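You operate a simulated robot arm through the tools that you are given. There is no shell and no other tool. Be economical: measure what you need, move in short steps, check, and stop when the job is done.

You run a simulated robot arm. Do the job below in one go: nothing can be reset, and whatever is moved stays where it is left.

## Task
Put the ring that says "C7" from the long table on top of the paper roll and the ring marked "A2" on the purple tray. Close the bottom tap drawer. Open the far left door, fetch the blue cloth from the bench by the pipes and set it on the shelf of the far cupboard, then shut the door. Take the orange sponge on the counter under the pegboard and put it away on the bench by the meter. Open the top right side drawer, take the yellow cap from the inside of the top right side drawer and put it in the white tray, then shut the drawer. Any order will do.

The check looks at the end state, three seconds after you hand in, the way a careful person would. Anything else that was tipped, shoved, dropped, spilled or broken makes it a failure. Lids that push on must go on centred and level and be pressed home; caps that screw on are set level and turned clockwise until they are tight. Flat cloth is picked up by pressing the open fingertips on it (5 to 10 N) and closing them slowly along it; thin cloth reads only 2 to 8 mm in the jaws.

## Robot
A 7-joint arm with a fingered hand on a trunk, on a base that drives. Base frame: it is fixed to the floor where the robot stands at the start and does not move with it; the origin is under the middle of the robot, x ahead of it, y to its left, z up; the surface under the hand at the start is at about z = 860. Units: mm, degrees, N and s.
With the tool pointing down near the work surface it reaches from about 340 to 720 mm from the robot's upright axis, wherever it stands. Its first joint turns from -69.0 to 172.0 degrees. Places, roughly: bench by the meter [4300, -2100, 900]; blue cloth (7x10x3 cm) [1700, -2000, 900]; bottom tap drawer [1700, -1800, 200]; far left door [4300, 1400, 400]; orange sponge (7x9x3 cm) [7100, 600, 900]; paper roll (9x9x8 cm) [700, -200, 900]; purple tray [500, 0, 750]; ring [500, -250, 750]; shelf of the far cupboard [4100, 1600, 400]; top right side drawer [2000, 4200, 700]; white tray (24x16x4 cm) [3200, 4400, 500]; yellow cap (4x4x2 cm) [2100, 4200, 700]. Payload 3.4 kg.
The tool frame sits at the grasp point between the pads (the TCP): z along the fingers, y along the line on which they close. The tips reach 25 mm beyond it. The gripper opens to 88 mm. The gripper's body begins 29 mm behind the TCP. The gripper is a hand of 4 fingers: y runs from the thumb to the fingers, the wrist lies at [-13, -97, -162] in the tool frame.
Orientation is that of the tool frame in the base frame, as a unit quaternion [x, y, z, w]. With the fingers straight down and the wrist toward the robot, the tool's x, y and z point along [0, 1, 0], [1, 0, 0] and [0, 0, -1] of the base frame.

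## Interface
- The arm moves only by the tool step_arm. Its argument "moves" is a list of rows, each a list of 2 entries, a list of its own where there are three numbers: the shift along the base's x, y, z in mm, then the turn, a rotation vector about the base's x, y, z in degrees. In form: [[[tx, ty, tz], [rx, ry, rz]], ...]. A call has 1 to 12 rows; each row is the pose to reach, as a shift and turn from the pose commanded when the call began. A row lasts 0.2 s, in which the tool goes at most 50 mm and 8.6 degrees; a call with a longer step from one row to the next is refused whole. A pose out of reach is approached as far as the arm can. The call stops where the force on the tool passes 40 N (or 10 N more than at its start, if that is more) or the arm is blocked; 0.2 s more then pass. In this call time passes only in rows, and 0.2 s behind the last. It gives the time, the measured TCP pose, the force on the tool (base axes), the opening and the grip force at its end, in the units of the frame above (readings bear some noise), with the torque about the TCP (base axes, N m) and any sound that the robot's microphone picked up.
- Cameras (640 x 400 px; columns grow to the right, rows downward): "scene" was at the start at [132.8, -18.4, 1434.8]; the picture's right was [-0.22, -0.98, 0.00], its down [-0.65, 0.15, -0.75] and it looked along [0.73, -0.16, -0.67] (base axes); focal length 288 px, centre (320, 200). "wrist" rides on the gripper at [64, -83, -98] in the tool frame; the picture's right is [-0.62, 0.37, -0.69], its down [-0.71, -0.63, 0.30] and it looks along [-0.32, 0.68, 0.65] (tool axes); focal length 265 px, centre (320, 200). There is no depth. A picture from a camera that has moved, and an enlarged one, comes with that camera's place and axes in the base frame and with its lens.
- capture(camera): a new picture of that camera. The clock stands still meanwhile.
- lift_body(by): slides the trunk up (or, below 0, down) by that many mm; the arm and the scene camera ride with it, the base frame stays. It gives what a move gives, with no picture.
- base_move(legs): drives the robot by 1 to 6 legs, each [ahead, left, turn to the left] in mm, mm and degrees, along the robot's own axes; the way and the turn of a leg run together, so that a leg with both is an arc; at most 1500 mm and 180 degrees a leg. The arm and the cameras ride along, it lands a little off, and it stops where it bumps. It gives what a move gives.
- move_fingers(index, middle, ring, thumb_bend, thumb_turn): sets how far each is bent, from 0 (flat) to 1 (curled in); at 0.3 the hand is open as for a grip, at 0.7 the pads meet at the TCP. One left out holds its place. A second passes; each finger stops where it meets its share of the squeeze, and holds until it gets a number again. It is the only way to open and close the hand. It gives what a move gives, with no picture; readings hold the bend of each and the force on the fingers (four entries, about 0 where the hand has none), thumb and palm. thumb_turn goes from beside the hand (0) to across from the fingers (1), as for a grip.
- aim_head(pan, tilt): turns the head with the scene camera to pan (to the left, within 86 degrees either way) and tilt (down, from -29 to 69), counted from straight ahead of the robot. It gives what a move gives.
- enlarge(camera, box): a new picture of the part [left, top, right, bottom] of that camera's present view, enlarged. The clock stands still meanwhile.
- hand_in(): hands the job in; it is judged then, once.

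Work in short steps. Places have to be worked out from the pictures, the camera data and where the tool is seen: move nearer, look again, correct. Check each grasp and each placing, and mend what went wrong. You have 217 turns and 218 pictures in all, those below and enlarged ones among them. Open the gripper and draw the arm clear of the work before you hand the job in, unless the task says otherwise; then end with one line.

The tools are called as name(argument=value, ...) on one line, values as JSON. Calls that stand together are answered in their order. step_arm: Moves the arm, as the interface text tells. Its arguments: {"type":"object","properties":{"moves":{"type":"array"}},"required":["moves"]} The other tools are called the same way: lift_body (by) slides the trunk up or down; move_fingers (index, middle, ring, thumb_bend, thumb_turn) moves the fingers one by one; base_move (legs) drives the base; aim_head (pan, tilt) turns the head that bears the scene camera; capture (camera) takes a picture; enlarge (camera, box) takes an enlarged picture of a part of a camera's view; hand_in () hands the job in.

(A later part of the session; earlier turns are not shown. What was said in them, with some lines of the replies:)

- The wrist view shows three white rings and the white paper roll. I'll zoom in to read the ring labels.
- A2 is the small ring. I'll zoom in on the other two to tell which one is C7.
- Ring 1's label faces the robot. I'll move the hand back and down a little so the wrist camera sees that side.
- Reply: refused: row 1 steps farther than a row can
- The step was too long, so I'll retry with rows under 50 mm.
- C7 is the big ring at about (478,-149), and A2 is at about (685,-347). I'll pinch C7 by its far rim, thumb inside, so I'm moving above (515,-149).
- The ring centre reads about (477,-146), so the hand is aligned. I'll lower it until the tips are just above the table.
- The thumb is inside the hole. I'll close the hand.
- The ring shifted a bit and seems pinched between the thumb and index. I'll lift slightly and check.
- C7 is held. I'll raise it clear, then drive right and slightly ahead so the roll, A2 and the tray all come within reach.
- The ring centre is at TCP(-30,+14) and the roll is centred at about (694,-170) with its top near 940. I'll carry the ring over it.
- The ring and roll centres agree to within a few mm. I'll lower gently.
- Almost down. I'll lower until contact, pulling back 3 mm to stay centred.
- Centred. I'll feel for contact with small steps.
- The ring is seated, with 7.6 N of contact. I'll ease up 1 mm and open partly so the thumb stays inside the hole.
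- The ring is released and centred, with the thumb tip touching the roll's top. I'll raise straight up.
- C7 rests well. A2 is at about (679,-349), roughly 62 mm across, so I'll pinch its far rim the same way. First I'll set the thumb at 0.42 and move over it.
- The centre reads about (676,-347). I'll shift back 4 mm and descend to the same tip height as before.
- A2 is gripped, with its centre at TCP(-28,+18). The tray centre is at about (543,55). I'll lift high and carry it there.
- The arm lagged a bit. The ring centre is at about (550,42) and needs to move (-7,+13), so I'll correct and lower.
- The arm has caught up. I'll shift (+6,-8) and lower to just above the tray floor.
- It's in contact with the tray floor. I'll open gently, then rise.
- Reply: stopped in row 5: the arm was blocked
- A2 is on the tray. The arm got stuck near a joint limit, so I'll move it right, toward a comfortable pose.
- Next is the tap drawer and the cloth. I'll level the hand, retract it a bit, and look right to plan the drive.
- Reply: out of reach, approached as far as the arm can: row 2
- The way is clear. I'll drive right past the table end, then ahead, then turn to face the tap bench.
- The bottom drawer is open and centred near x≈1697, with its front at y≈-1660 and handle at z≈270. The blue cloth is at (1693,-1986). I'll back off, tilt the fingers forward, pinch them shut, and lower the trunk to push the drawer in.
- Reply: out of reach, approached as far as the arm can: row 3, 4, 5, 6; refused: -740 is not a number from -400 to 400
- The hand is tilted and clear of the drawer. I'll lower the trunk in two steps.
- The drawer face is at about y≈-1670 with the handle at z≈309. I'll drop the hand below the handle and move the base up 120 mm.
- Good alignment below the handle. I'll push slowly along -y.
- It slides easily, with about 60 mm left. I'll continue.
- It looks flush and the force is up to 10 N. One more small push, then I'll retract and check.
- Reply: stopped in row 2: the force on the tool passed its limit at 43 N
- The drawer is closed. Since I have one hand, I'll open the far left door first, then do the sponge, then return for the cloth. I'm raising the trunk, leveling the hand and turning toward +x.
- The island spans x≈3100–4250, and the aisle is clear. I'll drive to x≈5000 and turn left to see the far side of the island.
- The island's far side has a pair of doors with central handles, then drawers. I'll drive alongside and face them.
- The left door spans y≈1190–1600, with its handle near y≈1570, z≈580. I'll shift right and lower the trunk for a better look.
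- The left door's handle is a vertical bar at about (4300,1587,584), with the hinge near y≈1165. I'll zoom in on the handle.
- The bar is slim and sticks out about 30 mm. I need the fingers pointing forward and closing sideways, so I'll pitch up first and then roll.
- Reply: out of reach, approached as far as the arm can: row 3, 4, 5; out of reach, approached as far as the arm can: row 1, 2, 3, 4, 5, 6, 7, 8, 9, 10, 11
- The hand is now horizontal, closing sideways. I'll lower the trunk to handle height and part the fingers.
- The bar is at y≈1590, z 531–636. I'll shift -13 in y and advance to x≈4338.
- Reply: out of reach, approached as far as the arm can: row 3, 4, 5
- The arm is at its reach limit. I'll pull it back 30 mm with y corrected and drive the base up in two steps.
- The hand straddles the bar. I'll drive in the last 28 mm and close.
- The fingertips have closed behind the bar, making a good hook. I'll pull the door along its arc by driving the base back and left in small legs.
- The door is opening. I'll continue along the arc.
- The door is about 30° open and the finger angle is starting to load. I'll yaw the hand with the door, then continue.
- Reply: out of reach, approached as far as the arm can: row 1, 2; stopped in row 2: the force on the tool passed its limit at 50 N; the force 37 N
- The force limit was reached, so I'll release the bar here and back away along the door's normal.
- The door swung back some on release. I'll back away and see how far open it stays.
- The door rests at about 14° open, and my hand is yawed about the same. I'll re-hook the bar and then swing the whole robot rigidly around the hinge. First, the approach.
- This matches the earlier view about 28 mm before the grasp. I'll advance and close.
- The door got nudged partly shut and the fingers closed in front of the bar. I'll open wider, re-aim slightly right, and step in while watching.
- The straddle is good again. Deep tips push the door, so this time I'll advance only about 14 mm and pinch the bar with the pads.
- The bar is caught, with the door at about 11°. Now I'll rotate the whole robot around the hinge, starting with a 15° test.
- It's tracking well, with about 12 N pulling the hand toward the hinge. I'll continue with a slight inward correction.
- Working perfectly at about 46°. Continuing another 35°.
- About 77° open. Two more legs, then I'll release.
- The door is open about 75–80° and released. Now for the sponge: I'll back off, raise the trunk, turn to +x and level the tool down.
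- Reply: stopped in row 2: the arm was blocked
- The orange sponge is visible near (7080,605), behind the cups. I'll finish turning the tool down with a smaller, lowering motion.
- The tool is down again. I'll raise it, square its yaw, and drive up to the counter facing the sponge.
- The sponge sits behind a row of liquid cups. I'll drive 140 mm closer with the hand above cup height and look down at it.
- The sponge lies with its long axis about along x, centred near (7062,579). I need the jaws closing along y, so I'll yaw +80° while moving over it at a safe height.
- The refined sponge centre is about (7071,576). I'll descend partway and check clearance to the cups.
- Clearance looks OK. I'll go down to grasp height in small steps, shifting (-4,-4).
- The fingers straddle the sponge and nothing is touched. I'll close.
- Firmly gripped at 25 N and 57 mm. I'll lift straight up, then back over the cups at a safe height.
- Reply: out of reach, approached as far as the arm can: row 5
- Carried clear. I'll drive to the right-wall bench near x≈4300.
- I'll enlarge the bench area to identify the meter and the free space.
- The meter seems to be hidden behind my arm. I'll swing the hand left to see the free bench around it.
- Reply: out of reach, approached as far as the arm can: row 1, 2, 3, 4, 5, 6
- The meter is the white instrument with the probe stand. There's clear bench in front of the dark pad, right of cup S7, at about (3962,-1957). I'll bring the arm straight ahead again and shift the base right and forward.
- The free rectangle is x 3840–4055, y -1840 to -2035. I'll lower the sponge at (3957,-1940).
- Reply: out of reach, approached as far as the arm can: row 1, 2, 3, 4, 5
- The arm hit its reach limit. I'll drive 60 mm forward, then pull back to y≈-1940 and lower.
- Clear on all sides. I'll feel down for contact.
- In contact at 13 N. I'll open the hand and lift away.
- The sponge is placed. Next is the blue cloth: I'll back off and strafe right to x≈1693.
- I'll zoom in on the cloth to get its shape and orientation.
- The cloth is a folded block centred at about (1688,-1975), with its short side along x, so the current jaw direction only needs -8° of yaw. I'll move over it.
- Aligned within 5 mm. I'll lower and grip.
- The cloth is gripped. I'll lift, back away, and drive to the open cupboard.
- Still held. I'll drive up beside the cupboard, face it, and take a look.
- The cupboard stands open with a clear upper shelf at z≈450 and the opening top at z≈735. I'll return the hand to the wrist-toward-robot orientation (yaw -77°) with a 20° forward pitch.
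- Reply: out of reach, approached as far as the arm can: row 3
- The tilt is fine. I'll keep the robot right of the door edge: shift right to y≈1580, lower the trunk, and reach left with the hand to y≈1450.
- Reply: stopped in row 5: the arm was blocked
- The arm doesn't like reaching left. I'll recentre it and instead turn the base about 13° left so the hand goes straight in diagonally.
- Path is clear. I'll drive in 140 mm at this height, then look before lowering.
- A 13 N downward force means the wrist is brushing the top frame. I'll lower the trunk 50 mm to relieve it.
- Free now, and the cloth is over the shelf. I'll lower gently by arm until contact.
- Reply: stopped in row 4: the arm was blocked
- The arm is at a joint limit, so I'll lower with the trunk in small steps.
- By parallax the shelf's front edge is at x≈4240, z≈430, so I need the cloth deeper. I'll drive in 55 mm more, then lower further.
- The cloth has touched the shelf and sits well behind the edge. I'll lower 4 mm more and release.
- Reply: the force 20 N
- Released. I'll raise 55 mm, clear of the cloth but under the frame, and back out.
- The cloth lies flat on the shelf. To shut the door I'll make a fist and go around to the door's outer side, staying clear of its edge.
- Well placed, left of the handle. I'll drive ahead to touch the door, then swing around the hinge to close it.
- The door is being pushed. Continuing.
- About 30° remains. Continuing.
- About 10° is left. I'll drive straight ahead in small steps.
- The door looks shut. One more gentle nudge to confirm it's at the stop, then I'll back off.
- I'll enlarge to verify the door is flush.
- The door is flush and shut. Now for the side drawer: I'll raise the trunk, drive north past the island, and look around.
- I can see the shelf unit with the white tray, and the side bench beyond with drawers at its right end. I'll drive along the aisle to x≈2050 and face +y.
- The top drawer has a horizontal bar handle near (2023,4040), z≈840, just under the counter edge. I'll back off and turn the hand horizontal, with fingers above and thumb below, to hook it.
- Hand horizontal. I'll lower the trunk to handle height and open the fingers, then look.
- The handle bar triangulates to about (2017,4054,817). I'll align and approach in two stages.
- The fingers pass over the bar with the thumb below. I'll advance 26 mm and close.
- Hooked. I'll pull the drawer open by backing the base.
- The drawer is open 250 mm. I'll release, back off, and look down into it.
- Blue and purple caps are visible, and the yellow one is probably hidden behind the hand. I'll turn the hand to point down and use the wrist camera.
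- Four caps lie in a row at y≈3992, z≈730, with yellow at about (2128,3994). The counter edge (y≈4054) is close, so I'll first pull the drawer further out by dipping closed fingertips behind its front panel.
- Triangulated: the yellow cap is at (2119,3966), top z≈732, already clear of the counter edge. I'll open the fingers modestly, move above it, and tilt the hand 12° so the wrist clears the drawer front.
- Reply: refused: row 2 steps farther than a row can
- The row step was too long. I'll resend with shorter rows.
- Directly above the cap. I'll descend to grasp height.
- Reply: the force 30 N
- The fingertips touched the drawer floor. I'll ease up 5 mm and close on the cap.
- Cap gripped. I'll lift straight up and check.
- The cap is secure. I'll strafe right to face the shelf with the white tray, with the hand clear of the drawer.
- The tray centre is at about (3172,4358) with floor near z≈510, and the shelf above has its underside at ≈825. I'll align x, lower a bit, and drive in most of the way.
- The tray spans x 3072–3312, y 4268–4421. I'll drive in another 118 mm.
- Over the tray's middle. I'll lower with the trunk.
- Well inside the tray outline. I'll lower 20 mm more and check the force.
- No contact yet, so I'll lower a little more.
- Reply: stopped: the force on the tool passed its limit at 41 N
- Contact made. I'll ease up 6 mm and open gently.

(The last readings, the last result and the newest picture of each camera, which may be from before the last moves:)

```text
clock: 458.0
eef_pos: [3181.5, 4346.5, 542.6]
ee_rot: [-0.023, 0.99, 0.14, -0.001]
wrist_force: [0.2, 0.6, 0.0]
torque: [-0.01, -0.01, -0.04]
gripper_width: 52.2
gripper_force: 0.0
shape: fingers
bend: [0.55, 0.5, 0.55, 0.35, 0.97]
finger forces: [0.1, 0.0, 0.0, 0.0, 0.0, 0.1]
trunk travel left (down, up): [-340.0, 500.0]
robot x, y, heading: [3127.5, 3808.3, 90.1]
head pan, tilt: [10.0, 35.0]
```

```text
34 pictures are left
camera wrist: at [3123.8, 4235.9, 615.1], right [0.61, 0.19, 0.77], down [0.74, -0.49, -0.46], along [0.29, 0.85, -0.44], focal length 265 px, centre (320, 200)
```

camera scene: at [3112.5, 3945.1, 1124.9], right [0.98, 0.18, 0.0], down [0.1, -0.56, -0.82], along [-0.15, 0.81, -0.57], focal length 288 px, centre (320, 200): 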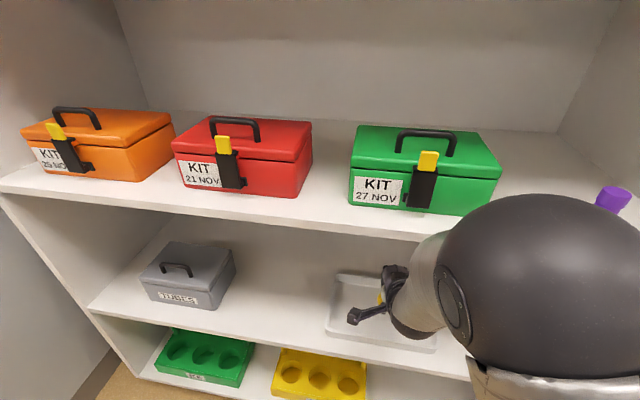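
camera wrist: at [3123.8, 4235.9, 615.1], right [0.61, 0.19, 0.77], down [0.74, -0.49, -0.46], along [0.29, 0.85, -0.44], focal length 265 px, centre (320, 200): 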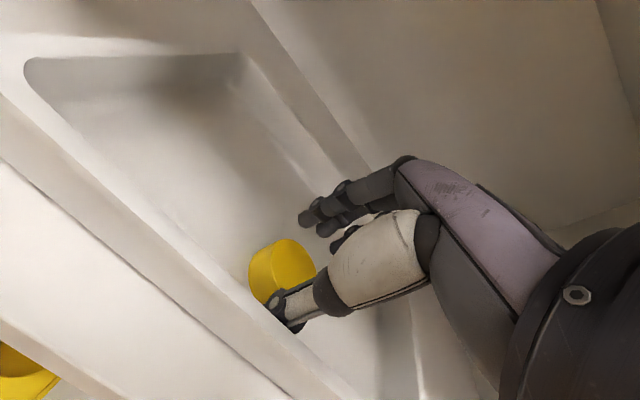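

Released into the tray. I'll raise 75 mm, then back out and check.

lift_body(by=75)

capture(camera="wrist")

base_move(legs=[[-540, 0, 0]])

enlarge(camera="scene", box=[320, 140, 480, 250])

```text
clock: 459.2
eef_pos: [3182.6, 4345.9, 618.0]
ee_rot: [-0.023, 0.99, 0.139, -0.002]
wrist_force: [0.2, -0.3, 0.5]
torque: [0.0, 0.0, -0.01]
gripper_width: 51.8
gripper_force: 0.1
shape: fingers
bend: [0.55, 0.5, 0.55, 0.35, 0.97]
finger forces: [0.0, 0.0, 0.1, 0.1, 0.0, 0.1]
trunk travel left (down, up): [-415.0, 425.0]
robot x, y, heading: [3128.5, 3807.9, 90.2]
head pan, tilt: [10.0, 35.0]
```

```text
33 pictures are left
camera wrist: at [3123.8, 4236.0, 690.0], right [0.61, 0.19, 0.77], down [0.74, -0.49, -0.46], along [0.29, 0.85, -0.44], focal length 265 px, centre (320, 200)
```

wrist: 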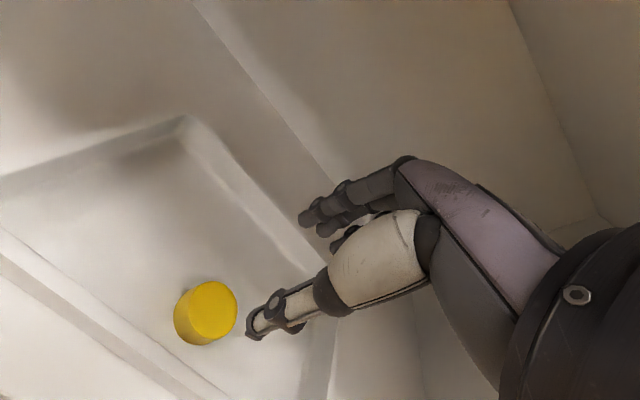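

```text
clock: 462.3
eef_pos: [3183.4, 3798.7, 617.9]
ee_rot: [-0.023, 0.99, 0.139, -0.001]
wrist_force: [0.0, -0.7, -1.4]
torque: [0.01, -0.01, 0.0]
gripper_width: 51.8
gripper_force: 0.1
shape: fingers
bend: [0.55, 0.5, 0.55, 0.35, 0.97]
finger forces: [0.0, 0.0, 0.0, 0.0, 0.1, 0.0]
trunk travel left (down, up): [-415.0, 425.0]
robot x, y, heading: [3125.1, 3259.6, 90.1]
head pan, tilt: [10.0, 35.0]
```

```text
3.64 times, centred on (400, 195) of scene
camera zoom: at [3114.2, 3397.4, 1110.4], right [0.98, 0.18, 0.0], down [0.1, -0.56, -0.82], along [-0.14, 0.81, -0.57], focal length 1048 px, centre (29, 218)
```

zoom: 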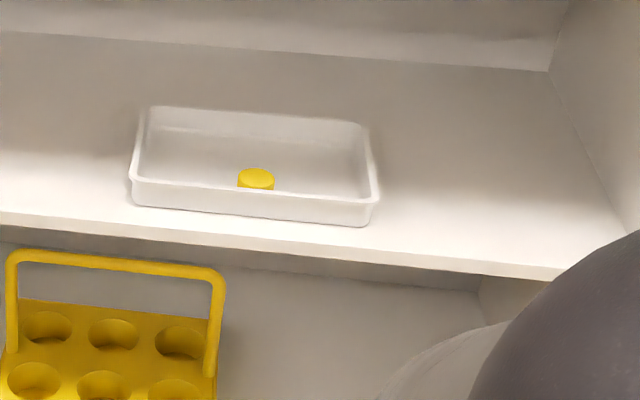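

The cap sits in the tray and nothing was disturbed. Now to shut the drawer: I'll make a fist, raise to handle height, back off and strafe left in front of it.

move_fingers(index=1.0, middle=1.0, ring=1.0, thumb_bend=0.6)

base_move(legs=[[-170, 0, 0], [0, 1166, 0]])

step_arm(moves=[[[0, 0, 0], [7, 0, 0]], [[0, 0, 0], [14, 0, 0]]])

lift_body(by=157)

capture(camera="scene")

capture(camera="wrist")

```text
clock: 463.3
eef_pos: [3183.8, 3797.2, 618.2]
ee_rot: [-0.024, 0.99, 0.139, -0.001]
wrist_force: [0.0, 0.7, 1.0]
torque: [-0.01, -0.03, 0.03]
gripper_width: 40.2
gripper_force: 0.1
shape: fingers
bend: [1.0, 1.0, 1.0, 0.6, 0.97]
finger forces: [0.0, 0.1, 0.1, 0.0, 0.1, 0.0]
trunk travel left (down, up): [-415.0, 425.0]
robot x, y, heading: [3133.3, 3258.5, 90.1]
head pan, tilt: [10.0, 35.0]
```

```text
clock: 470.4
eef_pos: [2012.8, 3632.1, 618.1]
ee_rot: [-0.018, 0.99, 0.139, -0.001]
wrist_force: [1.1, -0.3, 0.5]
torque: [0.01, -0.01, 0.04]
gripper_width: 40.2
gripper_force: 0.0
shape: fingers
bend: [1.0, 1.0, 1.0, 0.6, 0.97]
finger forces: [0.1, 0.1, 0.0, 0.1, 0.1, 0.0]
trunk travel left (down, up): [-415.0, 425.0]
robot x, y, heading: [1952.6, 3094.9, 89.4]
head pan, tilt: [10.0, 35.0]
```

```text
clock: 470.9
eef_pos: [2014.1, 3632.2, 621.5]
ee_rot: [-0.011, 0.965, 0.262, -0.005]
wrist_force: [0.1, -0.6, 0.1]
torque: [0.0, 0.0, 0.02]
gripper_width: 40.3
gripper_force: 0.0
shape: fingers
bend: [1.0, 1.0, 1.0, 0.6, 0.97]
finger forces: [0.1, 0.0, 0.0, 0.0, 0.0, 0.0]
trunk travel left (down, up): [-415.0, 425.0]
robot x, y, heading: [1950.3, 3092.3, 89.7]
head pan, tilt: [10.0, 35.0]
```

```text
clock: 472.8
eef_pos: [2016.9, 3631.9, 775.4]
ee_rot: [-0.01, 0.966, 0.258, -0.003]
wrist_force: [-0.1, 0.5, -0.1]
torque: [0.01, 0.04, -0.03]
gripper_width: 40.5
gripper_force: 0.0
shape: fingers
bend: [1.0, 1.0, 1.0, 0.6, 0.97]
finger forces: [0.1, 0.0, 0.1, 0.1, 0.0, 0.1]
trunk travel left (down, up): [-572.0, 268.0]
robot x, y, heading: [1952.1, 3096.3, 89.6]
head pan, tilt: [10.0, 35.0]
```

```text
31 pictures are left
camera scene: at [1938.7, 3230.7, 1267.4], right [0.99, 0.17, 0.0], down [0.1, -0.57, -0.82], along [-0.14, 0.81, -0.57], focal length 288 px, centre (320, 200)
```

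scene: 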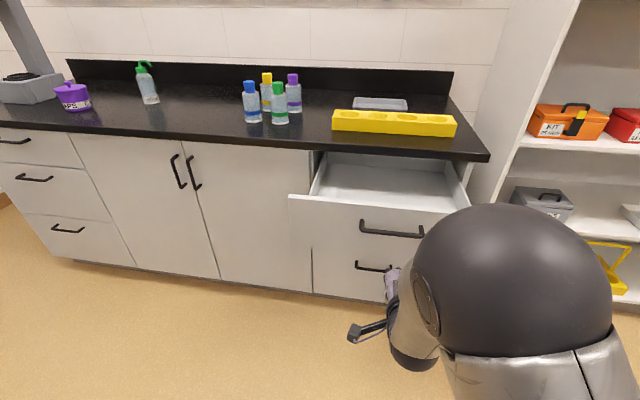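

```text
30 pictures are left
camera wrist: at [1955.9, 3509.9, 819.9], right [0.62, -0.01, 0.78], down [0.72, -0.38, -0.58], along [0.3, 0.93, -0.23], focal length 265 px, centre (320, 200)
```

wrist: 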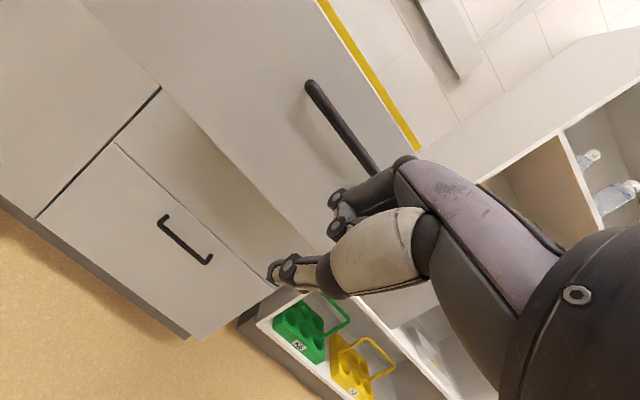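

Aligned with the drawer front. I'll push it closed by driving ahead in stages.

base_move(legs=[[150, 0, 0], [110, 0, 0]])

capture(camera="scene")

```text
clock: 474.9
eef_pos: [2018.4, 3894.8, 777.3]
ee_rot: [-0.009, 0.966, 0.259, -0.004]
wrist_force: [-0.2, 0.0, 0.4]
torque: [-0.03, 0.0, 0.02]
gripper_width: 40.1
gripper_force: 0.1
shape: fingers
bend: [1.0, 1.0, 1.0, 0.6, 0.97]
finger forces: [0.0, 0.0, 0.0, 0.1, 0.1, 0.0]
trunk travel left (down, up): [-572.0, 268.0]
robot x, y, heading: [1955.0, 3351.5, 89.5]
head pan, tilt: [10.0, 35.0]
```

```text
29 pictures are left
camera scene: at [1941.3, 3492.9, 1267.3], right [0.99, 0.16, 0.0], down [0.09, -0.57, -0.82], along [-0.14, 0.81, -0.57], focal length 288 px, centre (320, 200)
```

scene: 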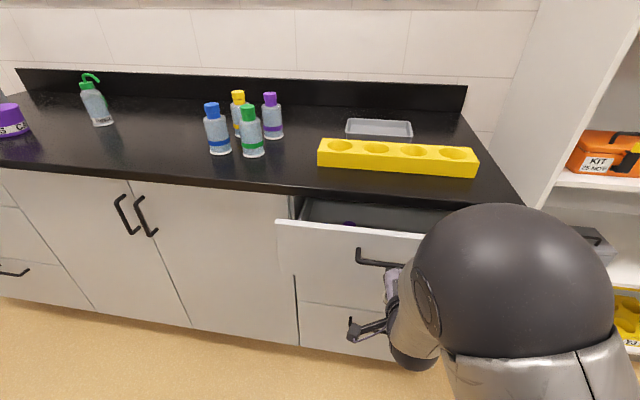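

It's sliding in. Continuing, then small final steps.

base_move(legs=[[75, 0, 0]])

base_move(legs=[[20, 0, 0]])

capture(camera="scene")

```text
clock: 476.0
eef_pos: [2018.8, 3969.1, 776.1]
ee_rot: [-0.009, 0.966, 0.259, -0.005]
wrist_force: [0.3, 0.5, 0.3]
torque: [0.02, -0.01, 0.01]
gripper_width: 40.2
gripper_force: 0.1
shape: fingers
bend: [1.0, 1.0, 1.0, 0.6, 0.97]
finger forces: [0.0, 0.0, 0.0, 0.0, 0.0, 0.1]
trunk travel left (down, up): [-572.0, 268.0]
robot x, y, heading: [1957.5, 3429.6, 89.5]
head pan, tilt: [10.0, 35.0]
```

```text
clock: 476.8
eef_pos: [2019.6, 3989.1, 777.4]
ee_rot: [-0.009, 0.966, 0.259, -0.006]
wrist_force: [-0.5, 0.7, 0.5]
torque: [-0.03, -0.02, -0.05]
gripper_width: 40.1
gripper_force: 0.0
shape: fingers
bend: [1.0, 1.0, 1.0, 0.6, 0.97]
finger forces: [0.1, 0.1, 0.0, 0.1, 0.0, 0.0]
trunk travel left (down, up): [-572.0, 268.0]
robot x, y, heading: [1956.2, 3449.0, 89.3]
head pan, tilt: [10.0, 35.0]
```

```text
28 pictures are left
camera scene: at [1942.0, 3587.7, 1267.3], right [0.99, 0.17, 0.0], down [0.1, -0.57, -0.82], along [-0.14, 0.81, -0.57], focal length 288 px, centre (320, 200)
```

scene: 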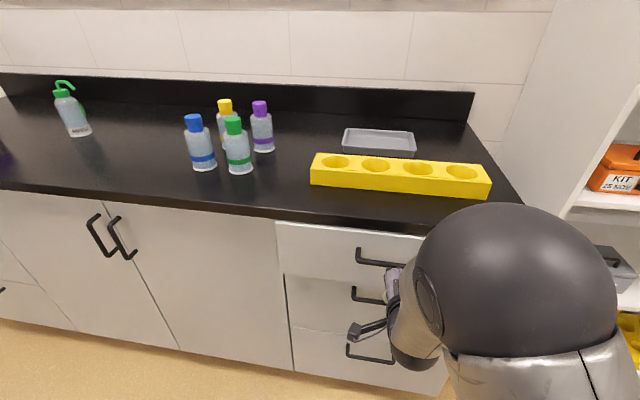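

Nearly closed. A few more small steps while watching the force.

base_move(legs=[[15, 0, 0]])

base_move(legs=[[10, 0, 0]])

enlarge(camera="scene", box=[220, 190, 440, 340])

```text
clock: 477.5
eef_pos: [2020.0, 4003.1, 777.5]
ee_rot: [-0.008, 0.966, 0.259, -0.005]
wrist_force: [0.3, -0.2, 0.6]
torque: [0.0, 0.0, 0.01]
gripper_width: 39.9
gripper_force: 0.0
shape: fingers
bend: [1.0, 1.0, 1.0, 0.6, 0.97]
finger forces: [0.0, 0.1, 0.1, 0.0, 0.1, 0.1]
trunk travel left (down, up): [-572.0, 268.0]
robot x, y, heading: [1955.8, 3466.9, 89.5]
head pan, tilt: [10.0, 35.0]
```

```text
clock: 478.3
eef_pos: [2021.2, 4012.9, 777.2]
ee_rot: [-0.008, 0.966, 0.26, -0.006]
wrist_force: [-0.4, 0.2, 0.5]
torque: [0.02, 0.01, -0.01]
gripper_width: 40.2
gripper_force: 0.2
shape: fingers
bend: [1.0, 1.0, 1.0, 0.6, 0.97]
finger forces: [0.0, 0.0, 0.0, 0.0, 0.0, 0.0]
trunk travel left (down, up): [-572.0, 268.0]
robot x, y, heading: [1955.5, 3473.3, 89.4]
head pan, tilt: [10.0, 35.0]
```

```text
2.67 times, centred on (330, 265) of scene
camera zoom: at [1942.3, 3612.1, 1267.4], right [0.99, 0.17, 0.0], down [0.09, -0.57, -0.82], along [-0.14, 0.81, -0.57], focal length 769 px, centre (293, 27)
```

zoom: 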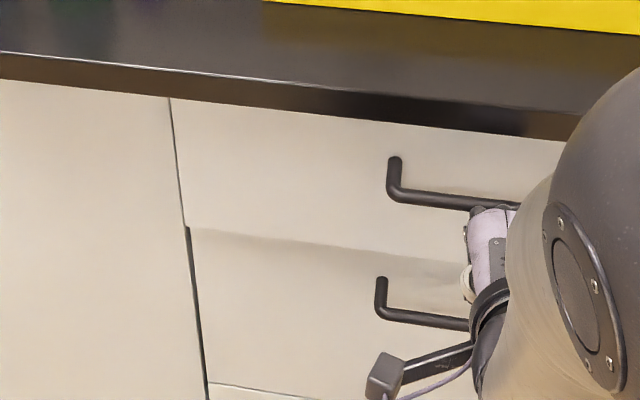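

Almost flush, with a slight step still visible. Two more nudges.

base_move(legs=[[10, 0, 0]])

base_move(legs=[[8, 0, 0]])

enlarge(camera="scene", box=[220, 190, 440, 340])

```text
clock: 479.0
eef_pos: [2020.8, 4023.3, 776.9]
ee_rot: [-0.008, 0.966, 0.259, -0.006]
wrist_force: [-0.5, 0.3, -0.5]
torque: [0.04, 0.03, -0.02]
gripper_width: 40.3
gripper_force: 0.0
shape: fingers
bend: [1.0, 1.0, 1.0, 0.6, 0.97]
finger forces: [0.0, 0.1, 0.0, 0.0, 0.0, 0.0]
trunk travel left (down, up): [-572.0, 268.0]
robot x, y, heading: [1956.2, 3484.8, 89.4]
head pan, tilt: [10.0, 35.0]
```

```text
clock: 479.8
eef_pos: [2020.0, 4029.8, 776.5]
ee_rot: [-0.007, 0.966, 0.258, -0.006]
wrist_force: [0.1, -13.0, -7.3]
torque: [0.46, 0.05, -0.1]
gripper_width: 40.3
gripper_force: 7.7
shape: fingers
bend: [1.0, 1.0, 1.0, 0.6, 0.97]
finger forces: [0.0, 14.4, 0.0, 0.2, 0.1, 0.1]
trunk travel left (down, up): [-572.0, 268.0]
robot x, y, heading: [1954.9, 3491.7, 89.6]
head pan, tilt: [10.0, 35.0]
```

```text
2.67 times, centred on (330, 265) of scene
camera zoom: at [1942.5, 3627.9, 1267.5], right [0.99, 0.17, 0.0], down [0.09, -0.56, -0.82], along [-0.14, 0.81, -0.57], focal length 769 px, centre (293, 27)
```

zoom: 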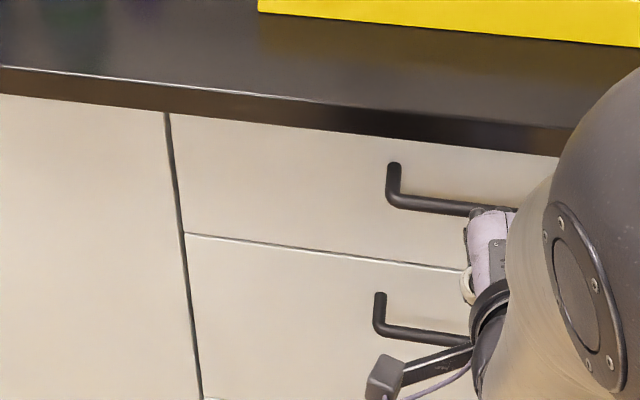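

The drawer is flush against its stop. I'll back away, open the hand, and take a last look before handing in.

base_move(legs=[[-400, 0, 0]])

move_fingers(index=0.3, middle=0.3, ring=0.3, thumb_bend=0.3)

capture(camera="scene")

```text
clock: 482.2
eef_pos: [2020.6, 3631.7, 776.8]
ee_rot: [-0.003, 0.966, 0.257, -0.005]
wrist_force: [1.0, -0.1, 0.7]
torque: [0.02, 0.0, 0.02]
gripper_width: 40.6
gripper_force: 0.1
shape: fingers
bend: [1.0, 1.0, 1.0, 0.6, 0.97]
finger forces: [0.0, 0.0, 0.0, 0.0, 0.0, 0.0]
trunk travel left (down, up): [-572.0, 268.0]
robot x, y, heading: [1948.3, 3095.7, 89.1]
head pan, tilt: [10.0, 35.0]
```

```text
clock: 483.2
eef_pos: [2020.7, 3631.3, 776.8]
ee_rot: [-0.003, 0.966, 0.258, -0.005]
wrist_force: [0.6, 0.0, -0.1]
torque: [-0.01, 0.02, 0.01]
gripper_width: 84.3
gripper_force: 0.1
shape: fingers
bend: [0.3, 0.3, 0.3, 0.3, 0.97]
finger forces: [0.1, 0.0, 0.1, 0.1, 0.0, 0.0]
trunk travel left (down, up): [-572.0, 268.0]
robot x, y, heading: [1948.4, 3093.7, 88.9]
head pan, tilt: [10.0, 35.0]
```

```text
25 pictures are left
camera scene: at [1938.4, 3230.8, 1267.4], right [0.99, 0.16, 0.0], down [0.09, -0.57, -0.82], along [-0.13, 0.81, -0.57], focal length 288 px, centre (320, 200)
```

scene: 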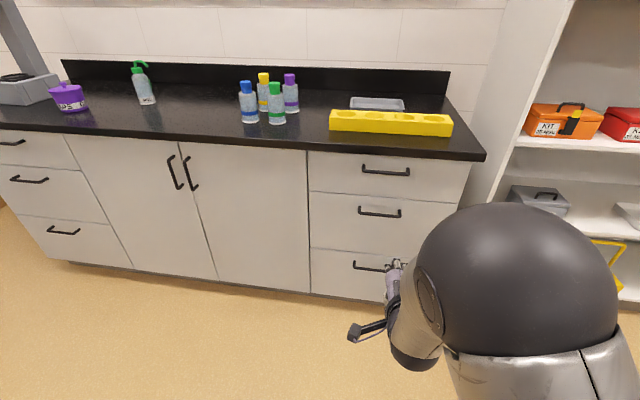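

The drawer is shut. I'll turn for one distant check of the long table before handing in.

base_move(legs=[[-300, 0, 0], [0, 0, 155]])

lift_body(by=260)

aim_head(pan=12, tilt=15)

capture(camera="scene")

```text
clock: 491.7
eef_pos: [1658.7, 2338.3, 775.6]
ee_rot: [0.945, -0.202, -0.05, 0.252]
wrist_force: [-0.3, -1.0, -0.9]
torque: [0.03, 0.02, 0.0]
gripper_width: 84.5
gripper_force: 0.0
shape: fingers
bend: [0.3, 0.3, 0.3, 0.3, 0.97]
finger forces: [0.0, 0.1, 0.0, 0.0, 0.0, 0.0]
trunk travel left (down, up): [-572.0, 268.0]
robot x, y, heading: [1945.3, 2797.8, -115.6]
head pan, tilt: [10.0, 35.0]
```

```text
clock: 494.3
eef_pos: [1659.5, 2338.9, 1035.5]
ee_rot: [0.945, -0.203, -0.051, 0.252]
wrist_force: [0.0, 0.4, 0.4]
torque: [0.02, -0.02, 0.0]
gripper_width: 84.6
gripper_force: 0.1
shape: fingers
bend: [0.3, 0.3, 0.3, 0.3, 0.97]
finger forces: [0.1, 0.0, 0.1, 0.0, 0.0, 0.0]
trunk travel left (down, up): [-832.0, 8.0]
robot x, y, heading: [1947.6, 2794.2, -115.5]
head pan, tilt: [10.0, 35.0]
```

```text
clock: 495.2
eef_pos: [1658.1, 2337.4, 1036.7]
ee_rot: [0.945, -0.201, -0.049, 0.253]
wrist_force: [1.6, -0.3, -1.0]
torque: [-0.01, -0.01, 0.01]
gripper_width: 84.4
gripper_force: 0.1
shape: fingers
bend: [0.3, 0.3, 0.3, 0.3, 0.97]
finger forces: [0.0, 0.0, 0.1, 0.1, 0.0, 0.0]
trunk travel left (down, up): [-832.0, 8.0]
robot x, y, heading: [1946.4, 2797.3, -115.4]
head pan, tilt: [12.0, 15.0]
```

```text
24 pictures are left
camera scene: at [1902.4, 2662.0, 1559.3], right [-0.97, 0.23, 0.0], down [0.06, 0.25, -0.97], along [-0.23, -0.94, -0.26], focal length 288 px, centre (320, 200)
```

scene: 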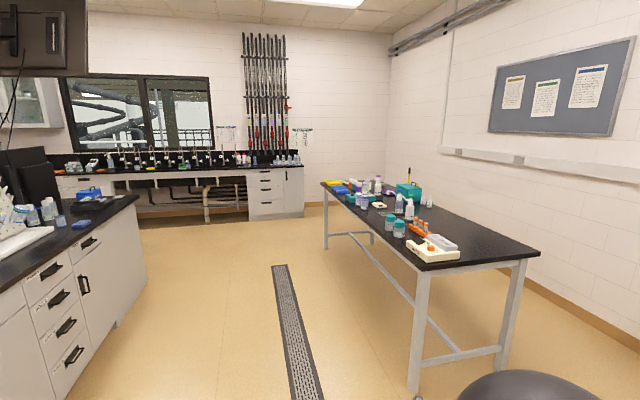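

Everything looks undisturbed and the tap drawer is shut. The hand is open and clear, so I'm handing in.

hand_in()

```text
The job is handed in.
```

I finished every part of the task and handed it in: C7 is on the paper roll, A2 on the purple tray, the blue cloth on the far cupboard shelf, the orange sponge on the bench by the meter and the yellow cap in the white tray, and both drawers and the door are shut.
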